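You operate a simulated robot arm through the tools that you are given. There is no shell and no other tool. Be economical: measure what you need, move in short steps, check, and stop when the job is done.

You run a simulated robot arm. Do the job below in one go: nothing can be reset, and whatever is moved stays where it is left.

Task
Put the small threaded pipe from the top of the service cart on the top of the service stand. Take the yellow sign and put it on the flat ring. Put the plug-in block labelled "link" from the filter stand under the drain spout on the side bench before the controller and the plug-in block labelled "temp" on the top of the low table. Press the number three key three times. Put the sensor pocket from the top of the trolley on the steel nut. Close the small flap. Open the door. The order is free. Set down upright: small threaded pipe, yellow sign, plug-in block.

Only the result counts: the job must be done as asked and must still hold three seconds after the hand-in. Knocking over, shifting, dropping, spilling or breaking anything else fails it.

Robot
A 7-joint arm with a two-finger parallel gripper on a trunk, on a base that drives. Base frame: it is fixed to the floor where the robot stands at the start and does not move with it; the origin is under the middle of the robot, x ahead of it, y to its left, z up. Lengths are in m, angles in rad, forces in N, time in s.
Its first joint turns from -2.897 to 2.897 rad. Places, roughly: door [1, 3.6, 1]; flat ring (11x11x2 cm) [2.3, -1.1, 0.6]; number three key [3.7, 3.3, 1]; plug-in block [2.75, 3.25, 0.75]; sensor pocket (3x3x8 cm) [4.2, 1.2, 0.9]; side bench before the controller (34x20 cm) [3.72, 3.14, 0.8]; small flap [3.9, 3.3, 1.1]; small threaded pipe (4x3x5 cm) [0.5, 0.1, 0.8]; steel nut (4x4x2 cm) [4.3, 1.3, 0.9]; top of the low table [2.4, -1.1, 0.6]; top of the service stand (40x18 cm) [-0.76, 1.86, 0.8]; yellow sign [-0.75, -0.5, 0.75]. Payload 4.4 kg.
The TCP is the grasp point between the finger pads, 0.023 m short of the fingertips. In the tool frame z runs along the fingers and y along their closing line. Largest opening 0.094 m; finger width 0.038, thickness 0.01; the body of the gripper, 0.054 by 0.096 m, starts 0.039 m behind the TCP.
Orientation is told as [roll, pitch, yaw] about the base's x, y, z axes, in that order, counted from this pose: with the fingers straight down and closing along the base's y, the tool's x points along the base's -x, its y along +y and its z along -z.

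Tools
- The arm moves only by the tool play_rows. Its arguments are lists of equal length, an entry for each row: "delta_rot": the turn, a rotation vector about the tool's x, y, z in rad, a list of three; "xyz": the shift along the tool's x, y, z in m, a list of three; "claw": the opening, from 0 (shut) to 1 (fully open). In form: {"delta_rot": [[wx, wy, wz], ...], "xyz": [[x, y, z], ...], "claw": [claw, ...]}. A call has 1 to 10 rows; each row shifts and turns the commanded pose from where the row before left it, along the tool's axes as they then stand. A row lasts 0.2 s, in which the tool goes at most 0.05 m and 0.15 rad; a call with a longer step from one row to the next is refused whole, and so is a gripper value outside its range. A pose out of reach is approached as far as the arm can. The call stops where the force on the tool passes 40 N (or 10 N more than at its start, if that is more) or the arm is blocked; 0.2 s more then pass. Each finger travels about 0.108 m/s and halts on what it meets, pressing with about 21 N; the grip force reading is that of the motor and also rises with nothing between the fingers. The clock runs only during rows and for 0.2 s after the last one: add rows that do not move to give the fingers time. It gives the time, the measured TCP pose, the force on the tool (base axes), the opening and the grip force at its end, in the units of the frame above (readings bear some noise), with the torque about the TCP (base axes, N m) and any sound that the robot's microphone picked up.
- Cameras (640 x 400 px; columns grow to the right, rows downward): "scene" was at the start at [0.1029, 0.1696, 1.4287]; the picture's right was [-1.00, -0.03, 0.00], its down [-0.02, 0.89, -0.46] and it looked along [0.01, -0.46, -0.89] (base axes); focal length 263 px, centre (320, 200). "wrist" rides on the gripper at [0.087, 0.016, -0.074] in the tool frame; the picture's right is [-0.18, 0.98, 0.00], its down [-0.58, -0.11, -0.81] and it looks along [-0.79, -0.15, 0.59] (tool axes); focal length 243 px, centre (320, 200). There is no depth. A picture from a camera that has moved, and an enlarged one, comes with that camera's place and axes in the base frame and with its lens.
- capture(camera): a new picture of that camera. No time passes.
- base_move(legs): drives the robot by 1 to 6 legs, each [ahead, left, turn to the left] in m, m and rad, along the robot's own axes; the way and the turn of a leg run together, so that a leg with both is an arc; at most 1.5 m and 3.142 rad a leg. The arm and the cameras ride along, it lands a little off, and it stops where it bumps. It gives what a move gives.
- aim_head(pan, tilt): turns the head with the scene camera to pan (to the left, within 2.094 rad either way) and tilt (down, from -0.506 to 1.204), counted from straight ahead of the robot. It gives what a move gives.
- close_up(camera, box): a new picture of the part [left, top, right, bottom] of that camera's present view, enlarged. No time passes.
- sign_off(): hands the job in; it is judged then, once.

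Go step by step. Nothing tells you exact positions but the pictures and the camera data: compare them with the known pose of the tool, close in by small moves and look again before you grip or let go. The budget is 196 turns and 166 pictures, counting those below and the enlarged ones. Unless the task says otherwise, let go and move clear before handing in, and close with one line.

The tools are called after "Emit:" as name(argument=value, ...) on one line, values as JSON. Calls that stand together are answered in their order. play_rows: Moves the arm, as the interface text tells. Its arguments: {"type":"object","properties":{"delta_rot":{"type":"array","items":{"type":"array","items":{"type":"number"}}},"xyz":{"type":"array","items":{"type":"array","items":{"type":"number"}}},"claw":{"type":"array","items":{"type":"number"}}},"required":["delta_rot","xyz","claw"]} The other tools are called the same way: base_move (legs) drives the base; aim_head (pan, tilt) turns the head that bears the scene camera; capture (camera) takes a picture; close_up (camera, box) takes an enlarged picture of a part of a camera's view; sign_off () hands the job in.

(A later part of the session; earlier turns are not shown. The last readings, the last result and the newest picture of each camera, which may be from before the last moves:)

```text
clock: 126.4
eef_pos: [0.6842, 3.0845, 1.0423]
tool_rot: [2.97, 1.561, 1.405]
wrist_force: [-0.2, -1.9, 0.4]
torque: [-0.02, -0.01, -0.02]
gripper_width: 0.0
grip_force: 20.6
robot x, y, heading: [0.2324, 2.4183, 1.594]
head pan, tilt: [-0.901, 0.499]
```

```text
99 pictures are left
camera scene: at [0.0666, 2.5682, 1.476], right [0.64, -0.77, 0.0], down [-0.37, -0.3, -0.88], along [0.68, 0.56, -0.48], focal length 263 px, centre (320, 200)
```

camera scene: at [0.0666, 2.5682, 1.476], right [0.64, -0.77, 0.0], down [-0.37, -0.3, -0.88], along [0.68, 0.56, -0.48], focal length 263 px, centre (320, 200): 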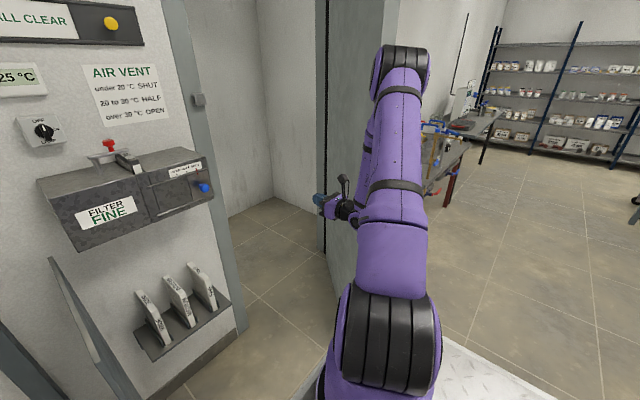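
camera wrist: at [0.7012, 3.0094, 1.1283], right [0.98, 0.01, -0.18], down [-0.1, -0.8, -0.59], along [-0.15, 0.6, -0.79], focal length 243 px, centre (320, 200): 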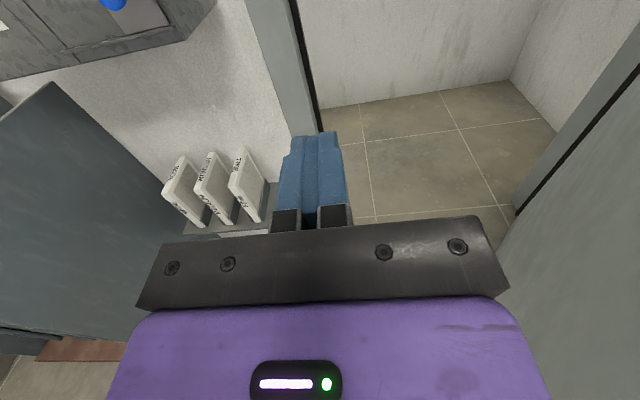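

Emit:
play_rows(delta_rot=[[0, 0, 0], [0, 0, 0], [0, 0, 0], [0, 0, 0], [0, 0, 0], [0, 0, 0], [0, 0, 0], [0, 0, 0], [0, 0, 0], [0, 0, 0]], xyz=[[0, 0.04, 0], [0, 0.04, 0], [0, 0.04, 0], [0, 0.03, 0], [0, 0.025, 0], [0, 0.025, 0], [0, 0.025, 0], [0, 0.025, 0], [0, 0.025, 0], [0, 0.025, 0]], claw=[0, 0, 0, 0, 0, 0, 0, 0, 0, 0])

Emit:
play_rows(delta_rot=[[0, 0, 0], [0, 0, 0], [0, 0, 0], [0, 0, 0], [0, 0, 0], [0, 0, 0], [0, 0, 0], [0, 0, 0], [0, 0, 0], [0, 0, 0]], xyz=[[0, 0.025, 0], [0, 0.025, 0], [0, 0.025, 0], [0, 0.025, 0], [0, 0.025, 0], [0, 0.025, 0], [0, 0.025, 0], [0, 0.025, 0], [0, 0.02, 0], [0, 0.02, 0]], claw=[0, 0, 0, 0, 0, 0, 0, 0, 0, 0])

Emit:
capture(camera="scene")

```text
clock: 127.6
eef_pos: [0.8419, 3.0788, 1.0356]
tool_rot: [-1.154, 1.564, -2.722]
wrist_force: [0.1, 0.6, 0.8]
torque: [-0.01, -0.04, -0.04]
gripper_width: 0.0
grip_force: 20.8
robot x, y, heading: [0.2298, 2.4166, 1.595]
head pan, tilt: [-0.901, 0.499]
stopped in row 5: the force on the tool passed its limit at 47 N (the readings are from after the stop); the commanded pose is now the measured one
```

```text
clock: 129.8
eef_pos: [1.0836, 3.0762, 1.0347]
tool_rot: [-1.109, 1.562, -2.678]
wrist_force: [0.4, -0.9, 0.8]
torque: [-0.01, 0.0, 0.01]
gripper_width: 0.0
grip_force: 21.2
robot x, y, heading: [0.2309, 2.4162, 1.588]
head pan, tilt: [-0.901, 0.499]
```

```text
98 pictures are left
camera scene: at [0.0653, 2.5677, 1.4759], right [0.64, -0.77, 0.0], down [-0.37, -0.3, -0.88], along [0.68, 0.56, -0.48], focal length 263 px, centre (320, 200)
```

scene: 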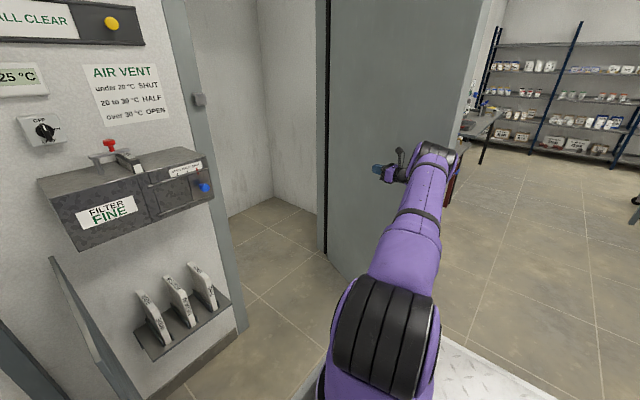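

Emit:
play_rows(delta_rot=[[0, 0, 0], [0, 0, 0], [0, 0, 0], [0, 0, 0], [0, 0, 0], [0, 0, 0]], xyz=[[0, 0.025, 0], [0, 0.025, 0], [0, 0.025, 0], [0, 0.02, 0], [0, 0.02, 0], [0, 0.02, 0]], claw=[0, 0, 0, 0, 0, 0])

Emit:
capture(camera="scene")

```text
clock: 131.2
eef_pos: [1.1378, 3.0684, 1.0405]
tool_rot: [-1.116, 1.562, -2.687]
wrist_force: [-0.2, 0.7, 0.4]
torque: [0.02, -0.03, 0.0]
gripper_width: 0.0
grip_force: 21.4
out of reach, approached as far as the arm can: row 3, 4, 5, 6
robot x, y, heading: [0.2306, 2.4133, 1.589]
head pan, tilt: [-0.901, 0.499]
```

```text
97 pictures are left
camera scene: at [0.0655, 2.5678, 1.4759], right [0.64, -0.77, 0.0], down [-0.37, -0.3, -0.88], along [0.68, 0.56, -0.48], focal length 263 px, centre (320, 200)
```

scene: 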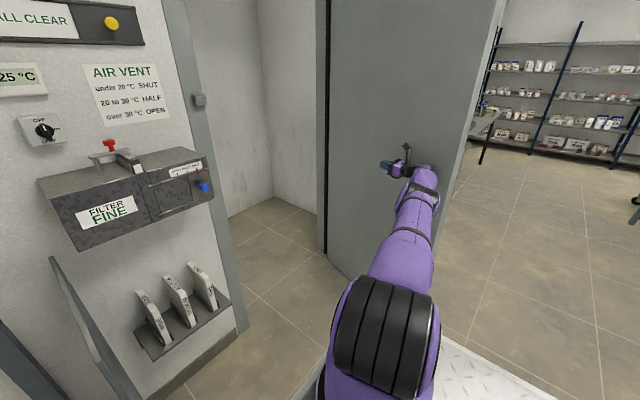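

The door is now about 85–90° open. I'll pull the arm back and look along the north aisle.

Emit:
play_rows(delta_rot=[[0, 0, 0], [0, 0, 0], [0, 0, 0], [0, 0, 0], [0, 0, 0], [0, 0, 0], [0, 0, 0], [0, 0, 0], [0, 0, 0], [0, 0, 0]], xyz=[[0, -0.045, 0], [0, -0.045, 0], [0, -0.045, 0], [0, -0.045, 0], [0, -0.045, 0], [0, -0.045, -0.02], [0.03, 0, -0.035], [0.03, 0, -0.035], [0.03, 0, -0.035], [0.03, 0, -0.035]], claw=[0, 0, 0, 0, 0, 0, 0, 0, 0, 0])

Emit:
aim_head(pan=-1.6, tilt=0.35)

Emit:
capture(camera="scene")

```text
clock: 133.4
eef_pos: [0.8691, 2.9077, 1.1623]
tool_rot: [-1.127, 1.562, -2.695]
wrist_force: [-0.3, 1.2, 0.1]
torque: [0.02, -0.01, 0.02]
gripper_width: 0.0
grip_force: 20.8
robot x, y, heading: [0.2304, 2.4207, 1.592]
head pan, tilt: [-0.901, 0.499]
```

```text
clock: 134.4
eef_pos: [0.8684, 2.9075, 1.1612]
tool_rot: [-1.125, 1.562, -2.694]
wrist_force: [-0.5, 0.1, -0.4]
torque: [0.0, -0.03, 0.03]
gripper_width: 0.0
grip_force: 20.6
robot x, y, heading: [0.231, 2.4194, 1.592]
head pan, tilt: [-1.6, 0.351]
```

```text
96 pictures are left
camera scene: at [0.0884, 2.5089, 1.4896], right [-0.01, -1.0, 0.0], down [-0.34, 0.0, -0.94], along [0.94, -0.01, -0.34], focal length 263 px, centre (320, 200)
```

scene: 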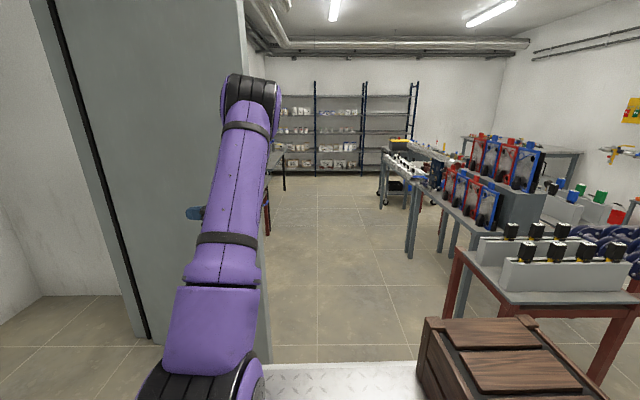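

The aisle is about 0.9 m wide, between the valve table (y≤1.85) and the door edge (y≥2.75). I'll turn the tool down, centre it ahead, back up a little, and turn right.

Emit:
play_rows(delta_rot=[[0, -0.143, 0], [0, -0.143, 0], [0, -0.143, 0], [0, -0.143, 0], [0, -0.143, 0], [0, -0.143, 0], [0, -0.143, 0], [0, -0.143, 0], [0, -0.143, 0], [0, -0.143, 0]], xyz=[[0, 0, 0], [0, 0, 0], [0, 0, 0], [0, 0, 0], [0, 0, 0], [0, 0, 0], [0, 0, 0], [0, 0, 0], [0, 0, 0], [0, 0, 0]], claw=[1, 1, 1, 1, 1, 1, 1, 1, 1, 1])

Emit:
play_rows(delta_rot=[[0, -0.14, 0], [0, 0, 0], [0, 0, 0], [0, 0, 0], [0, 0, 0], [0, 0, 0], [0, 0, 0], [0, 0, 0], [0, 0, 0], [0, 0, 0]], xyz=[[0, 0, 0], [0.01, -0.045, 0], [0.01, -0.045, 0], [0.01, -0.045, 0], [0.01, -0.045, 0], [0.01, -0.045, 0], [0.01, -0.045, 0], [0.01, -0.045, 0], [0.01, -0.045, 0], [0.01, -0.045, 0]], claw=[1, 1, 1, 1, 1, 1, 1, 1, 1, 1])

Emit:
base_move(legs=[[-0.12, 0, 0], [0, 0, -1.59]])

Emit:
aim_head(pan=0.2, tilt=0.4)

Emit:
capture(camera="scene")

```text
clock: 136.6
eef_pos: [0.8693, 2.9067, 1.1622]
tool_rot: [-0.008, 0.137, -1.571]
wrist_force: [0.5, -1.4, -0.6]
torque: [0.04, -0.01, 0.03]
gripper_width: 0.0941
grip_force: 0.1
robot x, y, heading: [0.2347, 2.4153, 1.591]
head pan, tilt: [-1.6, 0.351]
```

```text
clock: 138.8
eef_pos: [0.4649, 2.9976, 1.1651]
tool_rot: [-0.006, -0.003, -1.571]
wrist_force: [-0.2, 0.3, -0.1]
torque: [0.03, -0.02, 0.0]
gripper_width: 0.094
grip_force: 0.1
robot x, y, heading: [0.2292, 2.4158, 1.588]
head pan, tilt: [-1.6, 0.351]
```

```text
clock: 143.9
eef_pos: [0.8113, 2.0561, 1.1659]
tool_rot: [-0.008, -0.001, 3.131]
wrist_force: [-0.4, 0.4, 0.5]
torque: [0.01, 0.01, 0.0]
gripper_width: 0.0937
grip_force: 0.1
robot x, y, heading: [0.2336, 2.2967, 0.01]
head pan, tilt: [-1.6, 0.351]
```

```text
clock: 145.7
eef_pos: [0.8123, 2.0571, 1.1651]
tool_rot: [-0.009, -0.002, 3.13]
wrist_force: [0.5, 0.3, 0.4]
torque: [0.03, 0.03, -0.05]
gripper_width: 0.0942
grip_force: 0.1
robot x, y, heading: [0.2353, 2.2963, 0.009]
head pan, tilt: [0.201, 0.4]
```

```text
95 pictures are left
camera scene: at [0.4233, 2.5504, 1.485], right [0.21, -0.98, 0.0], down [-0.38, -0.08, -0.92], along [0.9, 0.19, -0.39], focal length 263 px, centre (320, 200)
```

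scene: 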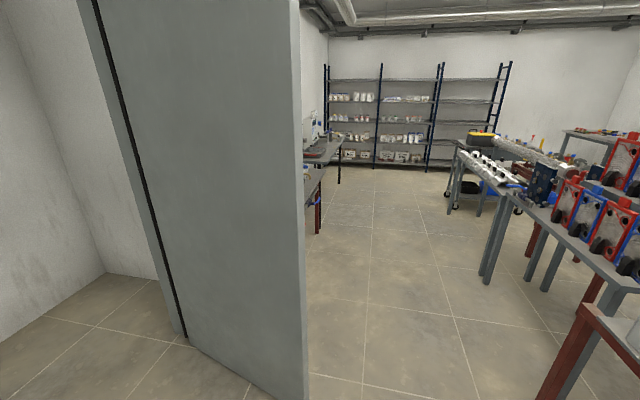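

Emit:
base_move(legs=[[1.4, 0.0, 0]])

Emit:
aim_head(pan=0.6, tilt=0.4)

Emit:
capture(camera="scene")

```text
clock: 152.7
eef_pos: [2.2044, 2.0681, 1.1656]
tool_rot: [-0.007, -0.001, 3.131]
wrist_force: [-0.6, 0.1, 0.9]
torque: [-0.03, -0.02, -0.02]
gripper_width: 0.0941
grip_force: 0.0
robot x, y, heading: [1.6234, 2.3088, 0.005]
head pan, tilt: [0.201, 0.4]
```

```text
clock: 153.5
eef_pos: [2.2037, 2.0676, 1.1642]
tool_rot: [-0.007, -0.003, 3.133]
wrist_force: [-0.1, 0.5, -0.7]
torque: [-0.01, -0.01, -0.04]
gripper_width: 0.0941
grip_force: 0.1
robot x, y, heading: [1.6276, 2.3094, 0.01]
head pan, tilt: [0.6, 0.4]
```

```text
94 pictures are left
camera scene: at [1.8005, 2.5954, 1.485], right [0.57, -0.82, 0.0], down [-0.32, -0.22, -0.92], along [0.76, 0.53, -0.39], focal length 263 px, centre (320, 200)
```

scene: 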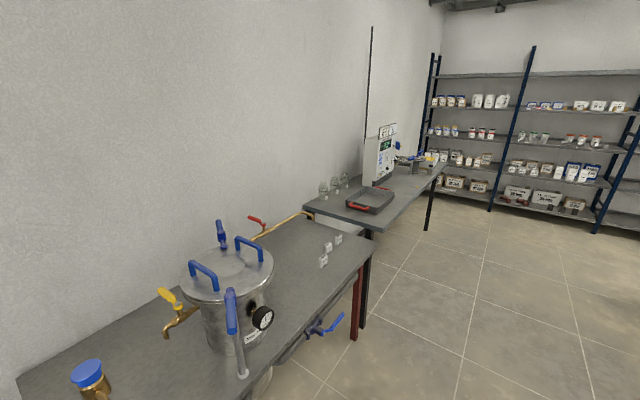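

Emit:
close_up(camera="scene", box=[230, 100, 450, 290])

```text
2.11 times, centred on (340, 195) of scene
camera zoom: at [1.8005, 2.5954, 1.485], right [0.57, -0.82, 0.0], down [-0.32, -0.22, -0.92], along [0.76, 0.53, -0.39], focal length 554 px, centre (278, 210)
```

zoom: 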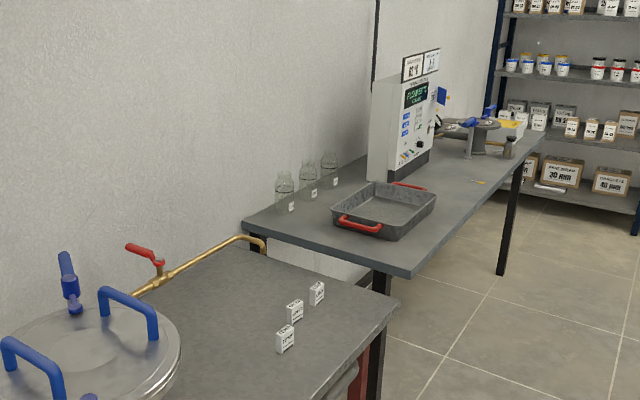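

Three white plug-in blocks stand on the filter stand near (2.62–2.82, 3.17). The controller with its keypad is at the side bench further along. I'll drive up and face them.

Emit:
base_move(legs=[[1.03, 0, 0], [0, 0, 1.56]])

Emit:
aim_head(pan=-0.2, tilt=0.7)

Emit:
capture(camera="scene")

Emit:
capture(camera="wrist")

```text
clock: 162.7
eef_pos: [2.8978, 2.8946, 1.1652]
tool_rot: [-0.006, -0.003, -1.579]
wrist_force: [-0.1, 0.8, 0.3]
torque: [0.0, 0.0, 0.02]
gripper_width: 0.0941
grip_force: 0.2
robot x, y, heading: [2.6573, 2.3192, 1.583]
head pan, tilt: [0.6, 0.4]
```

```text
clock: 163.8
eef_pos: [2.8966, 2.8934, 1.1655]
tool_rot: [-0.008, -0.001, -1.58]
wrist_force: [0.1, -0.5, -0.2]
torque: [-0.06, 0.01, 0.0]
gripper_width: 0.0939
grip_force: 0.1
robot x, y, heading: [2.6575, 2.3129, 1.58]
head pan, tilt: [-0.201, 0.7]
```

```text
92 pictures are left
camera scene: at [2.4382, 2.4957, 1.4582], right [0.98, -0.19, 0.0], down [-0.12, -0.63, -0.77], along [0.14, 0.75, -0.64], focal length 263 px, centre (320, 200)
```

scene: 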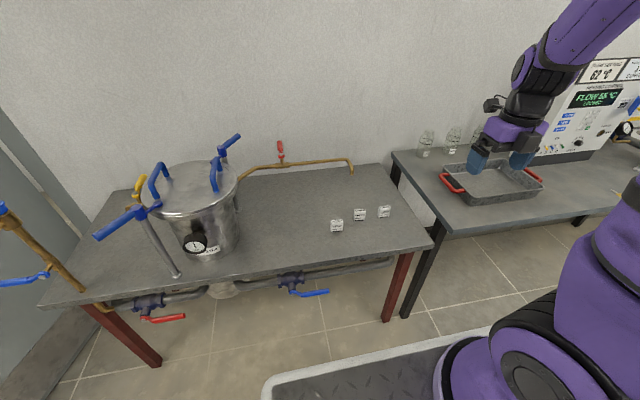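

```text
91 pictures are left
camera wrist: at [2.9149, 2.9818, 1.2397], right [0.98, -0.19, -0.01], down [-0.11, -0.58, 0.81], along [-0.16, -0.79, -0.59], focal length 243 px, centre (320, 200)
```

wrist: 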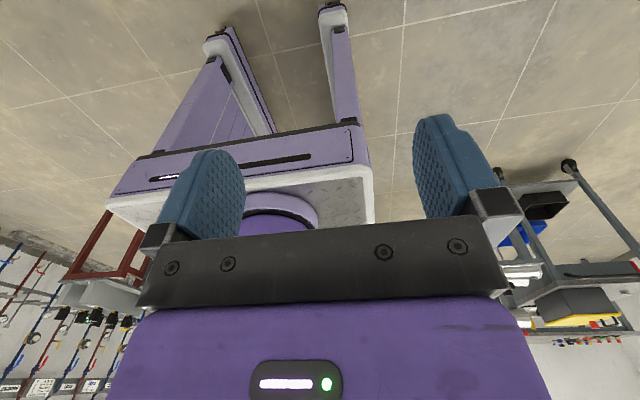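

Emit:
close_up(camera="scene", box=[320, 195, 400, 245])

Emit:
close_up(camera="scene", box=[540, 50, 640, 180])

```text
8.00 times, centred on (360, 220) of scene
camera zoom: at [2.4382, 2.4957, 1.4582], right [0.98, -0.19, 0.0], down [-0.12, -0.63, -0.77], along [0.14, 0.75, -0.64], focal length 2103 px, centre (0, 40)
```

zoom: 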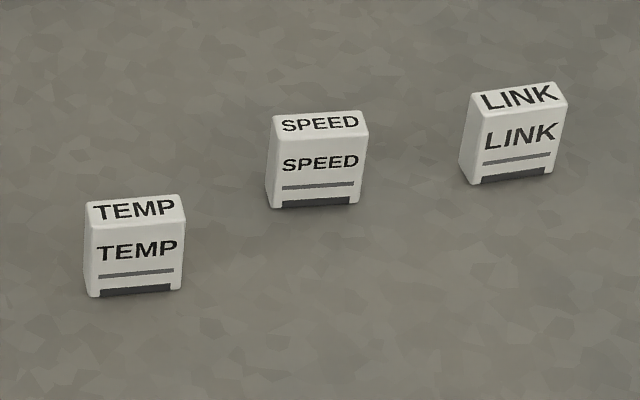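

```text
3.08 times, centred on (590, 115) of scene
camera zoom: at [2.4382, 2.4957, 1.4582], right [0.98, -0.19, 0.0], down [-0.12, -0.63, -0.77], along [0.14, 0.75, -0.64], focal length 809 px, centre (-511, 462)
```

zoom: 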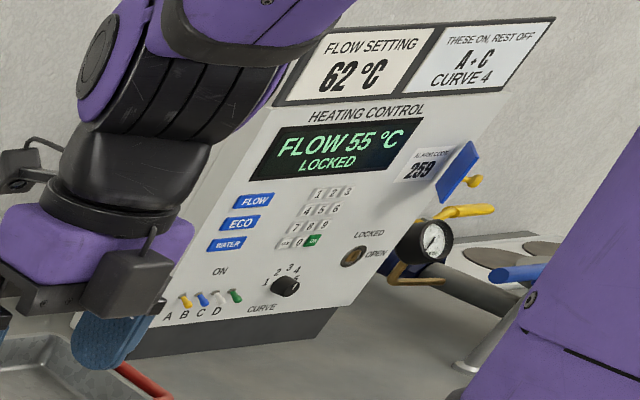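

The labels read TEMP, SPEED, LINK from left to right. LINK is at about (2.83, 3.20), so I'll move above it.

Emit:
play_rows(delta_rot=[[0, 0, 0], [0, 0, 0], [0, 0, 0], [0, 0, 0], [0, 0, 0], [0, 0, 0], [0, 0, 0], [0, 0, 0], [0, 0, 0], [0, 0, 0]], xyz=[[0.044, -0.01, 0], [0.044, -0.01, 0], [0.044, -0.01, 0], [0.044, -0.01, 0], [0.044, -0.01, 0], [0.044, -0.01, 0], [0.043, -0.009, 0], [0, 0, 0.05], [0, 0, 0.05], [0, 0, 0.05]], claw=[1, 1, 1, 1, 1, 1, 1, 1, 1, 1])

Emit:
capture(camera="scene")

Emit:
capture(camera="wrist")

```text
clock: 166.0
eef_pos: [2.8295, 3.2034, 1.0151]
tool_rot: [-0.008, -0.003, -1.579]
wrist_force: [-0.8, -0.5, 0.6]
torque: [0.04, 0.0, -0.04]
gripper_width: 0.0941
grip_force: 0.1
robot x, y, heading: [2.6556, 2.3173, 1.582]
head pan, tilt: [-0.201, 0.7]
```

```text
88 pictures are left
camera scene: at [2.4382, 2.495, 1.4583], right [0.98, -0.19, 0.0], down [-0.12, -0.63, -0.77], along [0.15, 0.75, -0.64], focal length 263 px, centre (320, 200)
```

scene: 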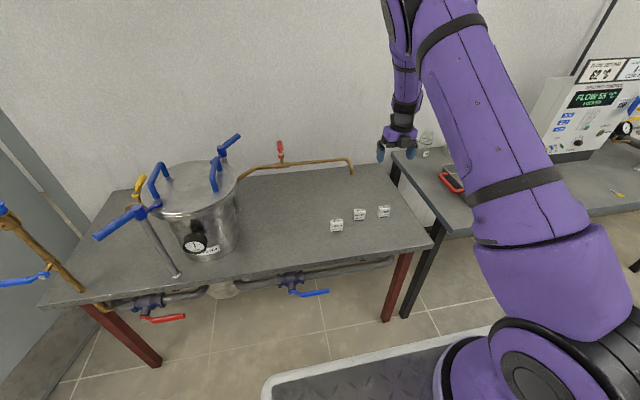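

```text
87 pictures are left
camera wrist: at [2.8473, 3.2891, 1.0898], right [0.98, -0.19, -0.01], down [-0.11, -0.58, 0.81], along [-0.16, -0.79, -0.59], focal length 243 px, centre (320, 200)
```

wrist: 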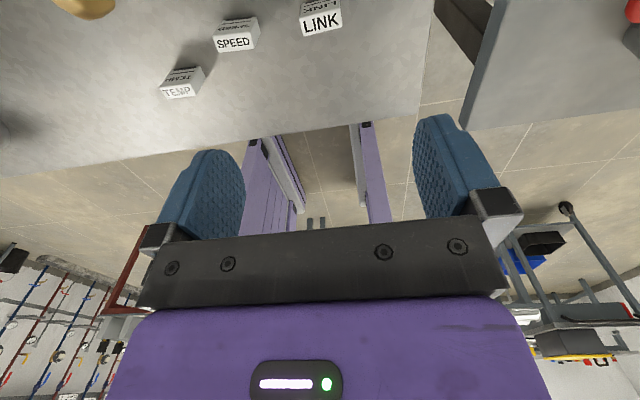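

Emit:
play_rows(delta_rot=[[0, 0, 0], [0, 0, 0], [0, 0, 0], [0, 0, 0], [0, 0, 0]], xyz=[[-0.006, -0.002, 0.04], [0, 0, 0.045], [0, 0, 0.045], [0, 0, 0.045], [0, 0, 0.03]], claw=[1, 1, 1, 1, 1])

Emit:
capture(camera="wrist")

Emit:
close_up(camera="scene", box=[320, 150, 440, 250])

```text
clock: 167.2
eef_pos: [2.8253, 3.1959, 0.8102]
tool_rot: [-0.006, -0.002, -1.582]
wrist_force: [0.2, -0.2, 0.9]
torque: [-0.01, -0.01, 0.0]
gripper_width: 0.0942
grip_force: 0.0
robot x, y, heading: [2.6561, 2.3143, 1.58]
head pan, tilt: [-0.201, 0.7]
```

```text
86 pictures are left
camera wrist: at [2.8444, 3.2827, 0.8845], right [0.98, -0.19, -0.01], down [-0.11, -0.58, 0.81], along [-0.16, -0.79, -0.59], focal length 243 px, centre (320, 200)
```

wrist: 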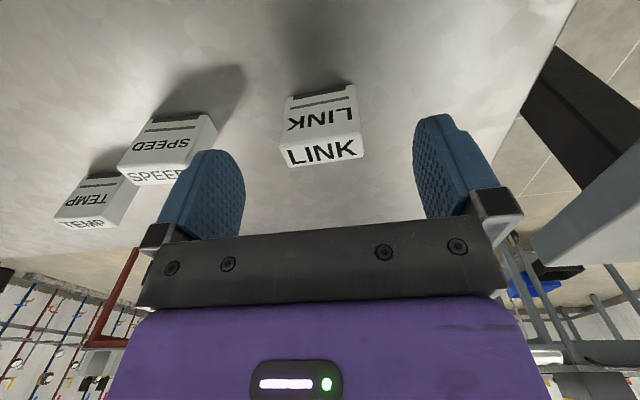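

```text
4.00 times, centred on (380, 200) of scene
camera zoom: at [2.4382, 2.4952, 1.4582], right [0.98, -0.19, 0.0], down [-0.12, -0.63, -0.77], along [0.15, 0.75, -0.64], focal length 1052 px, centre (80, 200)
```

zoom: 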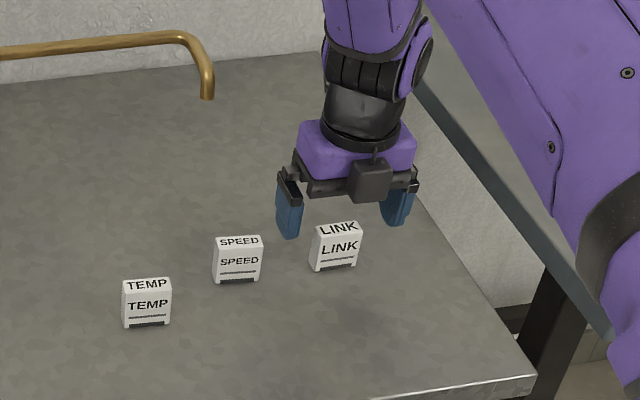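

Emit:
play_rows(delta_rot=[[0, 0, 0], [0, 0, 0], [0, 0, 0], [0, 0, 0], [0, 0, 0], [0, 0, 0], [0, 0, 0]], xyz=[[-0.004, 0, 0.02], [0, 0, 0.015], [0, 0, 0.008], [0, 0, 0], [0, 0, 0], [0, 0, 0], [0, 0, 0]], claw=[1, 1, 1, 0, 0, 0, 0])

Emit:
capture(camera="wrist")

```text
clock: 168.8
eef_pos: [2.8256, 3.1914, 0.7666]
tool_rot: [-0.008, -0.002, -1.579]
wrist_force: [0.1, 0.0, 0.6]
torque: [0.03, -0.04, 0.0]
gripper_width: 0.0438
grip_force: 21.0
robot x, y, heading: [2.657, 2.3164, 1.578]
head pan, tilt: [-0.201, 0.7]
```

```text
84 pictures are left
camera wrist: at [2.8437, 3.2789, 0.8415], right [0.98, -0.19, -0.01], down [-0.11, -0.58, 0.81], along [-0.16, -0.79, -0.59], focal length 243 px, centre (320, 200)
```

wrist: 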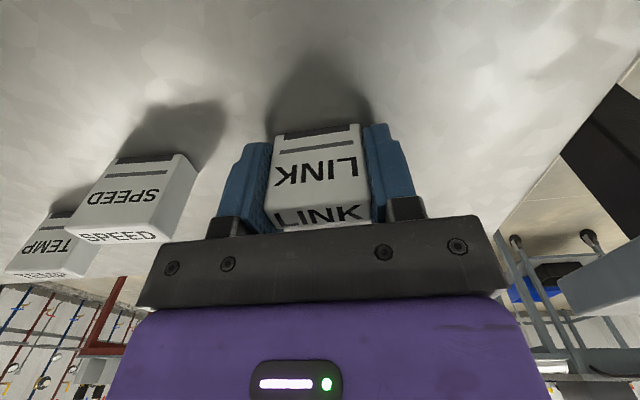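

LINK is held, 44 mm wide. I'll lift it slowly, draw it back, and drive right towards the side bench.

Emit:
play_rows(delta_rot=[[0, 0, 0], [0, 0, 0], [0, 0, 0], [0, 0, 0], [0, 0, 0], [0, 0, 0], [0, 0, 0], [0, 0, 0], [0, 0, 0], [0, 0, 0]], xyz=[[0, 0, -0.006], [0, 0, -0.012], [0, 0, -0.02], [0, 0, -0.03], [0, 0, -0.03], [0, 0, -0.03], [0, 0, -0.03], [0, 0, -0.03], [0, 0, -0.03], [0, 0, -0.02]], claw=[0, 0, 0, 0, 0, 0, 0, 0, 0, 0])

Emit:
play_rows(delta_rot=[[0, 0, 0], [0, 0, 0], [0, 0, 0], [0, 0, 0], [0, 0, 0], [0, 0, 0], [0, 0, 0], [0, 0, 0]], xyz=[[-0.01, 0, -0.01], [-0.025, 0, -0.01], [-0.035, 0, -0.01], [-0.035, 0, -0.01], [-0.035, 0, -0.01], [-0.035, 0, -0.01], [-0.025, 0, 0], [-0.01, 0, 0]], claw=[0, 0, 0, 0, 0, 0, 0, 0])

Emit:
base_move(legs=[[0, -0.85, 0]])

Emit:
aim_head(pan=-0.1, tilt=0.6)

Emit:
capture(camera="scene")

```text
clock: 171.0
eef_pos: [2.8267, 3.1924, 1.0057]
tool_rot: [-0.009, -0.003, -1.582]
wrist_force: [-0.1, 0.5, -1.6]
torque: [0.04, -0.01, 0.02]
gripper_width: 0.0435
grip_force: 21.2
robot x, y, heading: [2.6564, 2.3133, 1.581]
head pan, tilt: [-0.201, 0.7]
```

```text
clock: 172.8
eef_pos: [2.8248, 2.9832, 1.0651]
tool_rot: [-0.008, -0.004, -1.581]
wrist_force: [0.1, 0.4, 0.1]
torque: [-0.02, -0.01, 0.01]
gripper_width: 0.0438
grip_force: 21.1
robot x, y, heading: [2.6591, 2.3168, 1.58]
head pan, tilt: [-0.201, 0.7]
```

```text
clock: 177.3
eef_pos: [3.6792, 2.9914, 1.0662]
tool_rot: [-0.006, -0.003, -1.581]
wrist_force: [-0.5, 0.4, -0.9]
torque: [0.03, 0.0, 0.01]
gripper_width: 0.0435
grip_force: 21.1
robot x, y, heading: [3.5085, 2.3275, 1.577]
head pan, tilt: [-0.201, 0.7]
```

```text
clock: 178.0
eef_pos: [3.6774, 2.992, 1.0644]
tool_rot: [-0.007, -0.001, -1.579]
wrist_force: [0.3, -0.6, -1.2]
torque: [0.02, -0.01, 0.03]
gripper_width: 0.0436
grip_force: 20.9
robot x, y, heading: [3.5108, 2.3275, 1.58]
head pan, tilt: [-0.099, 0.6]
```

```text
83 pictures are left
camera scene: at [3.2828, 2.5082, 1.4668], right [1.0, -0.09, 0.0], down [-0.05, -0.56, -0.82], along [0.08, 0.82, -0.57], focal length 263 px, centre (320, 200)
```

scene: 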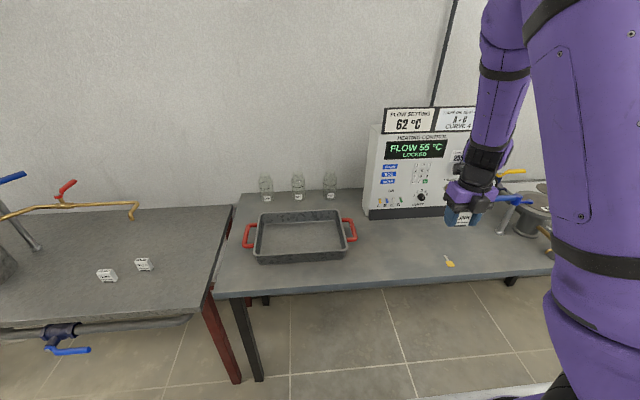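

The yellow item on the bench is a key at about (3.77, 3.075), which I'll avoid. I'll put LINK at about (3.64, 3.14).

Emit:
play_rows(delta_rot=[[0, 0, 0], [0, 0, 0], [0, 0, 0], [0, 0, 0], [0, 0, 0], [0, 0, 0], [0, 0, 0], [0, 0, 0], [0, 0, 0], [0, 0, 0]], xyz=[[0.02, -0.005, 0], [0.035, -0.01, 0], [0.035, -0.01, 0], [0.035, -0.01, 0], [0.02, 0, 0.01], [0, 0, 0.025], [0, 0, 0.035], [0, 0, 0.035], [0, 0, 0.035], [0, 0, 0.02]], claw=[0, 0, 0, 0, 0, 0, 0, 0, 0, 0])

Emit:
capture(camera="scene")

Emit:
capture(camera="wrist")

```text
clock: 180.2
eef_pos: [3.6427, 3.1361, 0.9047]
tool_rot: [-0.006, -0.002, -1.58]
wrist_force: [-0.3, -0.8, 0.2]
torque: [0.0, 0.04, 0.01]
gripper_width: 0.0436
grip_force: 21.3
robot x, y, heading: [3.5075, 2.3233, 1.581]
head pan, tilt: [-0.099, 0.6]
```

```text
82 pictures are left
camera scene: at [3.2828, 2.5079, 1.4668], right [1.0, -0.09, 0.0], down [-0.05, -0.56, -0.83], along [0.07, 0.82, -0.56], focal length 263 px, centre (320, 200)
```

scene: 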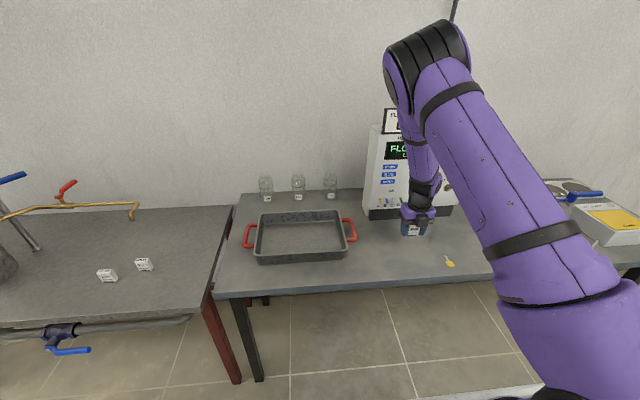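

```text
81 pictures are left
camera wrist: at [3.6616, 3.223, 0.9797], right [0.98, -0.19, -0.01], down [-0.11, -0.58, 0.81], along [-0.16, -0.79, -0.59], focal length 243 px, centre (320, 200)
```

wrist: 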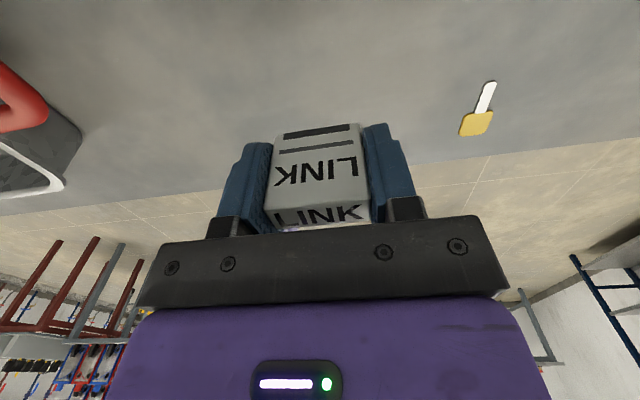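

Everything is clear. I'll lower to contact in small steps.

Emit:
play_rows(delta_rot=[[0, 0, 0], [0, 0, 0], [0, 0, 0], [0, 0, 0], [0, 0, 0], [0, 0, 0], [0, 0, 0], [0, 0, 0], [0, 0, 0], [0, 0, 0]], xyz=[[0, 0, 0.012], [0, 0, 0.018], [0, 0, 0.018], [0, 0, 0.012], [0, 0, 0.005], [0, 0, 0.003], [0, 0, 0.002], [0, 0, 0.002], [0, 0, 0.002], [0, 0, 0.0]], claw=[0, 0, 0, 0, 0, 0, 0, 0, 0, 0])

```text
clock: 182.4
eef_pos: [3.6439, 3.1355, 0.8315]
tool_rot: [-0.006, 0.0, -1.582]
wrist_force: [0.0, 1.0, 0.1]
torque: [-0.02, 0.0, 0.01]
gripper_width: 0.0438
grip_force: 21.2
robot x, y, heading: [3.5099, 2.3261, 1.578]
head pan, tilt: [-0.099, 0.6]
```

Emit:
play_rows(delta_rot=[[0, 0, 0], [0, 0, 0], [0, 0, 0], [0, 0, 0]], xyz=[[0, 0, 0.002], [0, 0, 0.002], [0, 0, 0.001], [0, 0, 0]], claw=[0, 0, 0, 0])

Emit:
close_up(camera="wrist", box=[220, 90, 420, 240])

```text
clock: 183.4
eef_pos: [3.6436, 3.1362, 0.8261]
tool_rot: [-0.006, -0.003, -1.581]
wrist_force: [-1.6, -1.7, 11.9]
torque: [-0.07, -0.26, -0.03]
gripper_width: 0.0437
grip_force: 20.7
robot x, y, heading: [3.5111, 2.322, 1.577]
head pan, tilt: [-0.099, 0.6]
```

```text
2.67 times, centred on (320, 165) of wrist
camera zoom: at [3.6613, 3.2226, 0.9013], right [0.98, -0.19, -0.01], down [-0.11, -0.58, 0.81], along [-0.16, -0.79, -0.59], focal length 647 px, centre (320, 293)
```

zoom: 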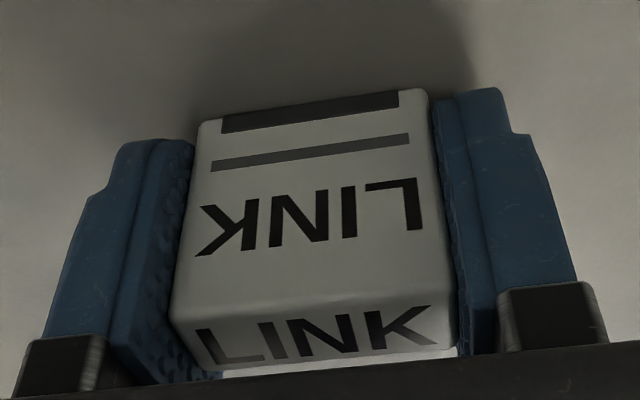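

Contact felt. I'll release and rise.

Emit:
play_rows(delta_rot=[[0, 0, 0], [0, 0, 0], [0, 0, 0], [0, 0, 0], [0, 0, 0], [0, 0, 0], [0, 0, 0], [0, 0, 0], [0, 0, 0]], xyz=[[0, 0, -0.001], [0, 0, 0], [0, 0, 0], [0, 0, -0.02], [0, 0, -0.04], [0, 0, -0.05], [0, 0, -0.05], [0, 0, -0.05], [0, 0, -0.04]], claw=[0.6, 0.8, 0.8, 0.8, 0.8, 0.8, 0.8, 0.8, 0.8])

Emit:
play_rows(delta_rot=[[0, 0, 0], [0, 0, 0], [0, 0, 0], [0, 0, 0], [0, 0, 0], [0, 0, 0], [0, 0, 0]], xyz=[[-0.045, 0, -0.01], [-0.045, 0, -0.01], [-0.045, 0, -0.01], [-0.045, 0, -0.01], [-0.04, 0, -0.01], [-0.02, 0.03, 0], [0, 0.04, 0]], claw=[0, 0, 0, 0, 0, 0, 0])

Emit:
capture(camera="scene")

```text
clock: 185.4
eef_pos: [3.6453, 3.1362, 1.077]
tool_rot: [-0.006, -0.003, -1.581]
wrist_force: [-0.1, 0.2, -0.8]
torque: [-0.01, 0.0, -0.04]
gripper_width: 0.0749
grip_force: 0.1
robot x, y, heading: [3.5122, 2.3257, 1.579]
head pan, tilt: [-0.099, 0.6]
```

```text
clock: 187.0
eef_pos: [3.7133, 2.8945, 1.1258]
tool_rot: [-0.008, -0.002, -1.579]
wrist_force: [0.2, 0.1, -0.3]
torque: [-0.01, -0.03, 0.02]
gripper_width: 0.0
grip_force: 21.3
robot x, y, heading: [3.5099, 2.3239, 1.582]
head pan, tilt: [-0.099, 0.6]
```

```text
79 pictures are left
camera scene: at [3.2824, 2.508, 1.4668], right [1.0, -0.09, 0.0], down [-0.05, -0.56, -0.83], along [0.07, 0.82, -0.56], focal length 263 px, centre (320, 200)
```

scene: 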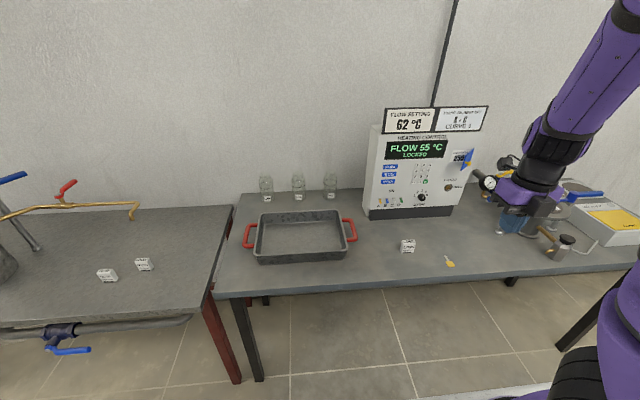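

Emit:
close_up(camera="scene", box=[350, 95, 500, 225])

Emit:
close_up(camera="scene", box=[395, 145, 485, 205])

```text
3.08 times, centred on (425, 160) of scene
camera zoom: at [3.2824, 2.508, 1.4668], right [1.0, -0.09, 0.0], down [-0.05, -0.56, -0.83], along [0.07, 0.82, -0.56], focal length 809 px, centre (-3, 323)
```

zoom: 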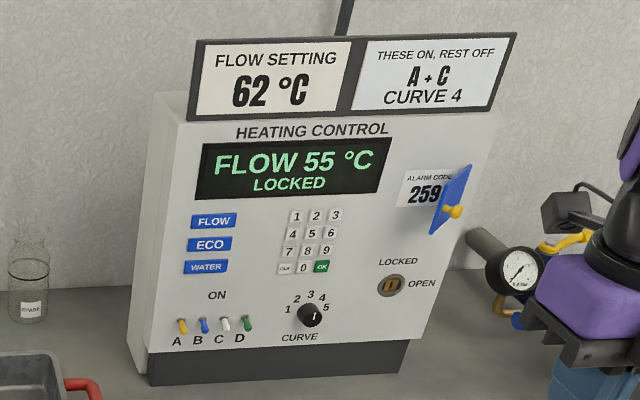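

```text
6.67 times, centred on (440, 175) of scene
camera zoom: at [3.2824, 2.508, 1.4668], right [1.0, -0.09, 0.0], down [-0.05, -0.56, -0.83], along [0.07, 0.82, -0.56], focal length 1753 px, centre (-480, 367)
```

zoom: 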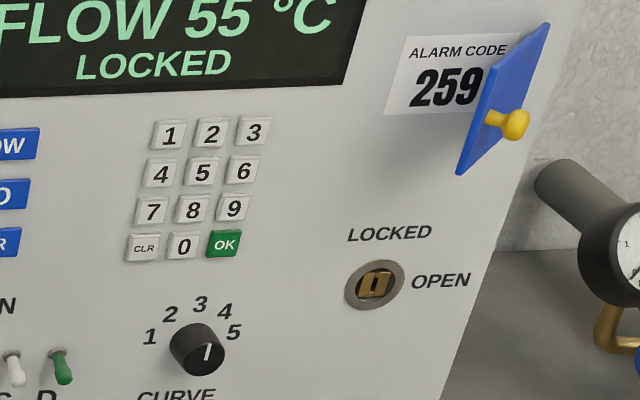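

LINK stands on the side bench, and I can see the keypad and the open blue flap on the controller. I'll bring the tool horizontal in front of the panel to triangulate the key.

Emit:
play_rows(delta_rot=[[0, 0, 0], [0, 0, 0], [0, 0, 0], [0, 0, 0], [0, 0, 0], [0, 0, 0]], xyz=[[0, 0.005, -0.045], [0, 0.005, -0.045], [0.045, 0.01, 0], [0.045, 0.01, 0], [0.045, 0.01, 0], [0.045, 0.01, 0]], claw=[0, 0, 0, 0, 0, 0])

Emit:
play_rows(delta_rot=[[0, 0.143, 0], [0, 0.143, 0], [0, 0.143, 0], [0, 0.143, 0], [0, 0.143, 0], [0, 0.143, 0], [0, 0.143, 0], [0, 0.143, 0], [0, 0.143, 0], [0, 0.143, 0]], xyz=[[0, 0, 0], [0, 0, 0], [0, 0, 0], [0, 0, 0], [0, 0, 0], [0, 0, 0], [0, 0, 0], [0, 0, 0], [0, 0, 0], [0, 0, 0]], claw=[0, 0, 0, 0, 0, 0, 0, 0, 0, 0])

Emit:
capture(camera="wrist")

Emit:
capture(camera="scene")

```text
clock: 188.4
eef_pos: [3.7648, 3.0754, 1.2163]
tool_rot: [-0.008, -0.002, -1.58]
wrist_force: [0.8, -0.7, 1.2]
torque: [0.04, 0.0, 0.0]
gripper_width: 0.0001
grip_force: 21.3
robot x, y, heading: [3.5111, 2.3206, 1.578]
head pan, tilt: [-0.099, 0.6]
```

```text
clock: 190.6
eef_pos: [3.7663, 3.0753, 1.2169]
tool_rot: [-0.044, 1.428, -1.629]
wrist_force: [0.0, -1.5, 0.5]
torque: [0.01, -0.01, 0.0]
gripper_width: 0.0
grip_force: 20.8
robot x, y, heading: [3.5094, 2.3254, 1.58]
head pan, tilt: [-0.099, 0.6]
```

```text
76 pictures are left
camera wrist: at [3.7828, 3.0136, 1.313], right [0.98, -0.04, -0.19], down [-0.12, -0.88, -0.46], along [-0.15, 0.48, -0.87], focal length 243 px, centre (320, 200)
```

wrist: 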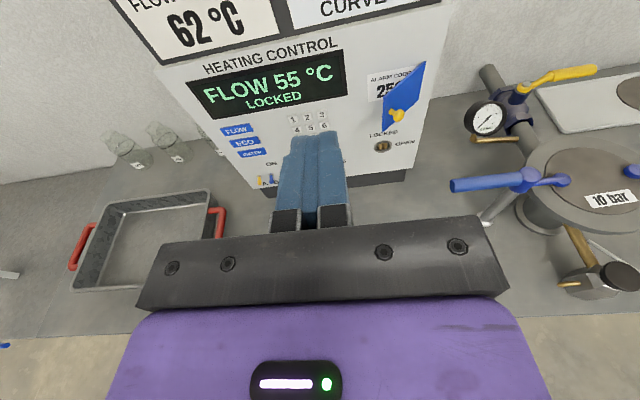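

```text
75 pictures are left
camera scene: at [3.2827, 2.5079, 1.4668], right [1.0, -0.09, 0.0], down [-0.05, -0.56, -0.83], along [0.07, 0.82, -0.56], focal length 263 px, centre (320, 200)
```

scene: 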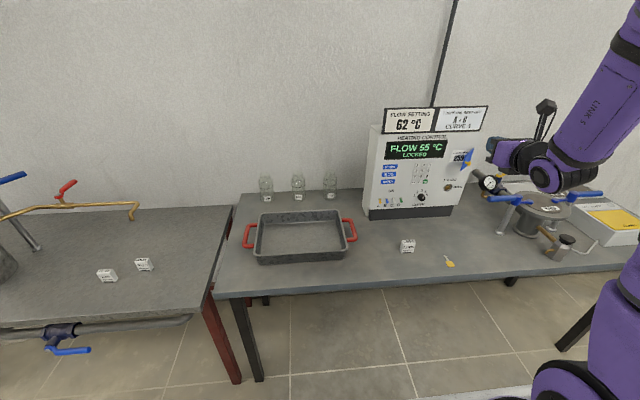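

Emit:
close_up(camera="wrist", box=[280, 40, 460, 170])

```text
3.08 times, centred on (370, 105) of wrist
camera zoom: at [3.7828, 3.0136, 1.313], right [0.98, -0.04, -0.19], down [-0.12, -0.88, -0.46], along [-0.15, 0.48, -0.87], focal length 746 px, centre (166, 492)
```

zoom: 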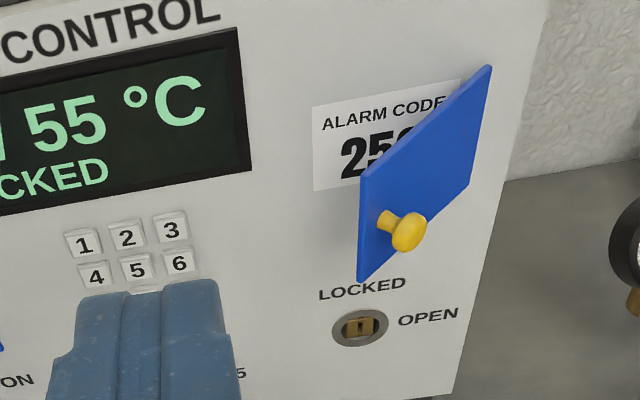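

Key 3 triangulates to (3.745, 3.31, 1.047). The flap is half open: hinge at about (3.884, 3.31), free edge at about (3.827, 3.25), knob at about (3.845, 3.249, 1.078). I'll bring the closed fingertips in front of key 3.

Emit:
play_rows(delta_rot=[[0, 0, 0], [0, 0, 0], [0, 0, 0], [0, 0, 0], [0, 0, 0], [0, 0, 0], [0, 0, 0], [0, 0, 0]], xyz=[[-0.036, -0.005, 0], [-0.036, -0.006, 0], [-0.036, -0.005, 0], [-0.035, -0.005, 0], [0, 0, 0.035], [0, 0, 0.035], [0, 0, 0.035], [0, 0, 0.035]], claw=[0, 0, 0, 0, 0, 0, 0, 0])

Emit:
capture(camera="wrist")

Emit:
close_up(camera="scene", box=[380, 120, 500, 210])

```text
clock: 192.4
eef_pos: [3.7446, 3.1935, 1.055]
tool_rot: [-0.051, 1.428, -1.632]
wrist_force: [0.4, -0.7, 0.2]
torque: [-0.01, 0.01, 0.01]
gripper_width: 0.0001
grip_force: 21.1
robot x, y, heading: [3.5101, 2.3257, 1.582]
head pan, tilt: [-0.099, 0.6]
```

```text
73 pictures are left
camera wrist: at [3.7618, 3.1327, 1.1517], right [0.98, -0.04, -0.19], down [-0.12, -0.88, -0.46], along [-0.15, 0.47, -0.87], focal length 243 px, centre (320, 200)
```

wrist: 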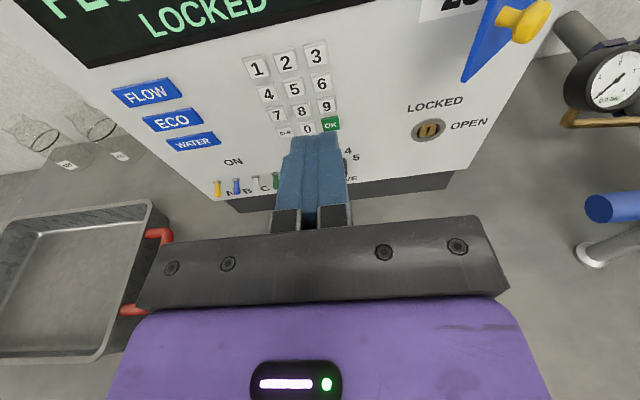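

```text
4.44 times, centred on (440, 165) of scene
camera zoom: at [3.2828, 2.5079, 1.4668], right [1.0, -0.09, 0.0], down [-0.05, -0.56, -0.83], along [0.07, 0.82, -0.56], focal length 1168 px, centre (-213, 356)
```

zoom: 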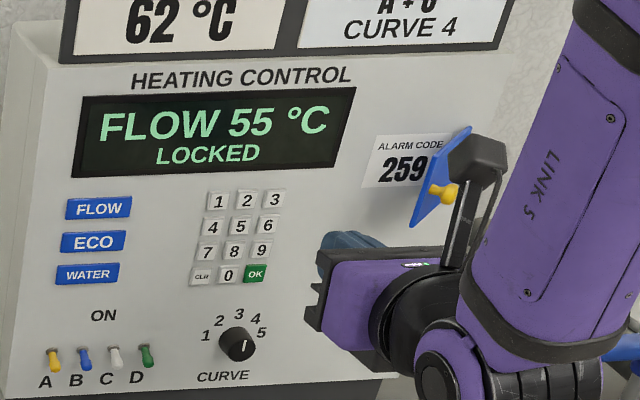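

The refined key 3 position is (3.745, 3.3115, 1.0455). I'll raise 7 mm and come to about 1 cm off the key.

Emit:
play_rows(delta_rot=[[0, 0, 0], [0, 0, 0], [0, 0, 0], [0, 0, 0]], xyz=[[0.007, 0, 0.02], [0, 0, 0.03], [0, 0, 0.025], [0, 0, 0.01]], claw=[0, 0, 0, 0])

Emit:
close_up(camera="wrist", box=[220, 30, 420, 155])

Emit:
close_up(camera="scene", box=[390, 130, 470, 190])

```text
clock: 193.4
eef_pos: [3.7449, 3.2803, 1.0493]
tool_rot: [-0.055, 1.426, -1.635]
wrist_force: [-0.2, -0.3, -0.4]
torque: [-0.01, -0.02, -0.01]
gripper_width: 0.0001
grip_force: 20.7
robot x, y, heading: [3.5115, 2.3231, 1.577]
head pan, tilt: [-0.099, 0.6]
```

```text
3.20 times, centred on (320, 92) of wrist
camera zoom: at [3.7621, 3.2181, 1.146], right [0.98, -0.04, -0.19], down [-0.12, -0.88, -0.46], along [-0.15, 0.47, -0.87], focal length 776 px, centre (320, 544)
```

zoom: 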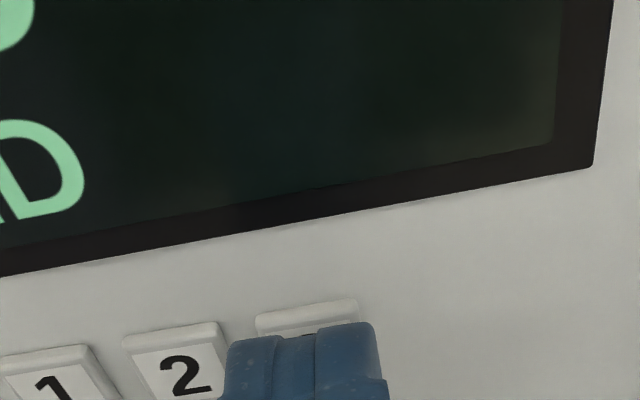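

```text
6.67 times, centred on (430, 160) of scene
camera zoom: at [3.2828, 2.5081, 1.4668], right [1.0, -0.09, 0.0], down [-0.05, -0.56, -0.83], along [0.07, 0.82, -0.56], focal length 1753 px, centre (-413, 467)
```

zoom: 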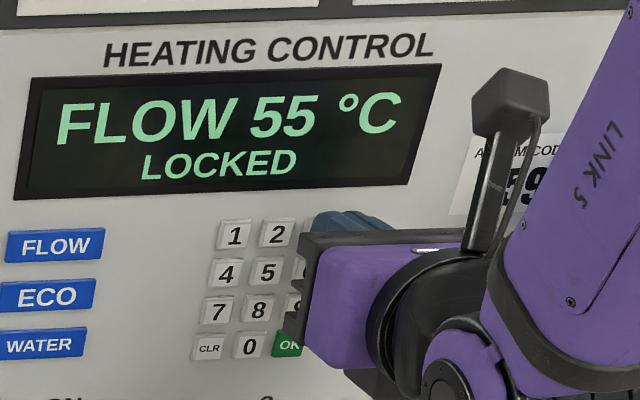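

The tip is about 1 cm off key 3. I'll nudge it 4 mm right and 3 mm up, away from keys 2 and 6, then press in small steps.

Emit:
play_rows(delta_rot=[[0, 0, 0], [0, 0, 0], [0, 0, 0], [0, 0, 0]], xyz=[[0.003, 0.004, 0], [0, 0, 0.003], [0, 0, 0.003], [0, 0, 0.003]], claw=[0, 0, 0, 0])

Emit:
close_up(camera="wrist", box=[220, 30, 420, 155])

```text
clock: 194.4
eef_pos: [3.7509, 3.2868, 1.0525]
tool_rot: [-0.052, 1.425, -1.632]
wrist_force: [-5.3, -27.5, 4.1]
torque: [0.5, -0.14, 0.14]
gripper_width: 0.0001
grip_force: 20.9
robot x, y, heading: [3.5079, 2.3224, 1.585]
head pan, tilt: [-0.099, 0.6]
heard: click
```

```text
3.20 times, centred on (320, 92) of wrist
camera zoom: at [3.7662, 3.2252, 1.1483], right [0.98, -0.04, -0.19], down [-0.12, -0.88, -0.46], along [-0.15, 0.47, -0.87], focal length 776 px, centre (320, 544)
```

zoom: 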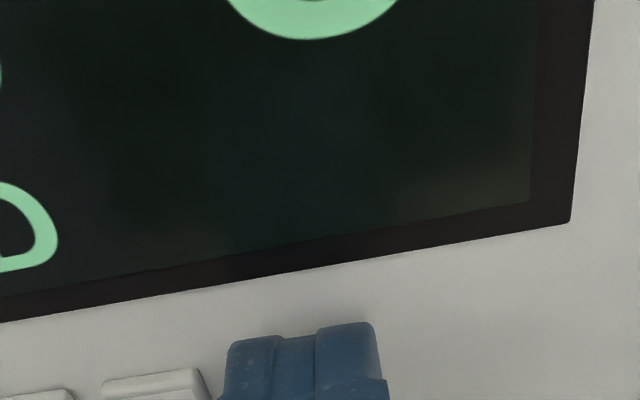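

A click was heard. I'll back off and look, then press again.

Emit:
play_rows(delta_rot=[[0, 0, 0], [0, 0, 0], [0, 0, 0]], xyz=[[0, 0, -0.006], [0, 0, -0.009], [0, 0, 0]], claw=[0, 0, 0])

Emit:
close_up(camera="scene", box=[370, 120, 490, 210])

Emit:
play_rows(delta_rot=[[0, 0, 0], [0, 0, 0], [0, 0, 0], [0, 0, 0], [0, 0, 0]], xyz=[[0, 0, 0.006], [0, 0, 0.003], [0, 0, 0.003], [0, 0, 0.002], [0, 0, 0.001]], claw=[0, 0, 0, 0, 0])

Emit:
play_rows(delta_rot=[[0, 0, 0], [0, 0, 0], [0, 0, 0]], xyz=[[0, 0, -0.006], [0, 0, -0.009], [0, 0, 0]], claw=[0, 0, 0])

```text
clock: 195.2
eef_pos: [3.75, 3.2742, 1.052]
tool_rot: [-0.053, 1.429, -1.635]
wrist_force: [0.6, 0.3, 0.3]
torque: [0.01, 0.02, 0.01]
gripper_width: 0.0
grip_force: 20.7
robot x, y, heading: [3.5129, 2.323, 1.578]
head pan, tilt: [-0.099, 0.6]
```

```text
4.44 times, centred on (430, 165) of scene
camera zoom: at [3.2829, 2.5084, 1.4668], right [1.0, -0.09, 0.0], down [-0.05, -0.56, -0.82], along [0.07, 0.82, -0.57], focal length 1168 px, centre (-169, 356)
```

zoom: 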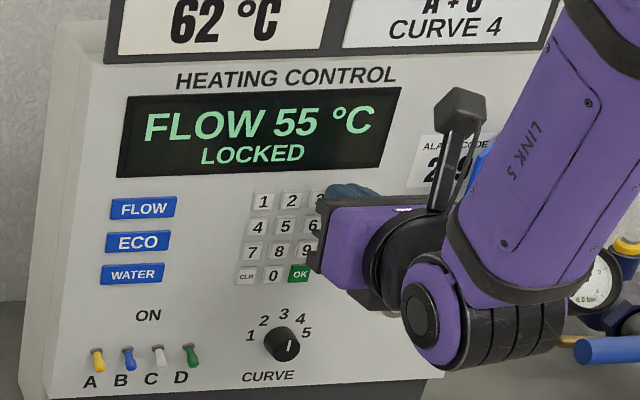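

```text
clock: 196.4
eef_pos: [3.7501, 3.2863, 1.052]
tool_rot: [-0.053, 1.428, -1.632]
wrist_force: [-3.7, -21.5, 4.8]
torque: [0.43, -0.04, 0.09]
gripper_width: 0.0
grip_force: 21.0
robot x, y, heading: [3.5064, 2.3251, 1.574]
head pan, tilt: [-0.099, 0.6]
heard: click
```

```text
clock: 197.2
eef_pos: [3.7494, 3.2741, 1.0532]
tool_rot: [-0.053, 1.428, -1.633]
wrist_force: [-0.2, -0.8, 0.3]
torque: [0.02, -0.03, 0.02]
gripper_width: 0.0002
grip_force: 21.6
robot x, y, heading: [3.5092, 2.3232, 1.579]
head pan, tilt: [-0.099, 0.6]
```

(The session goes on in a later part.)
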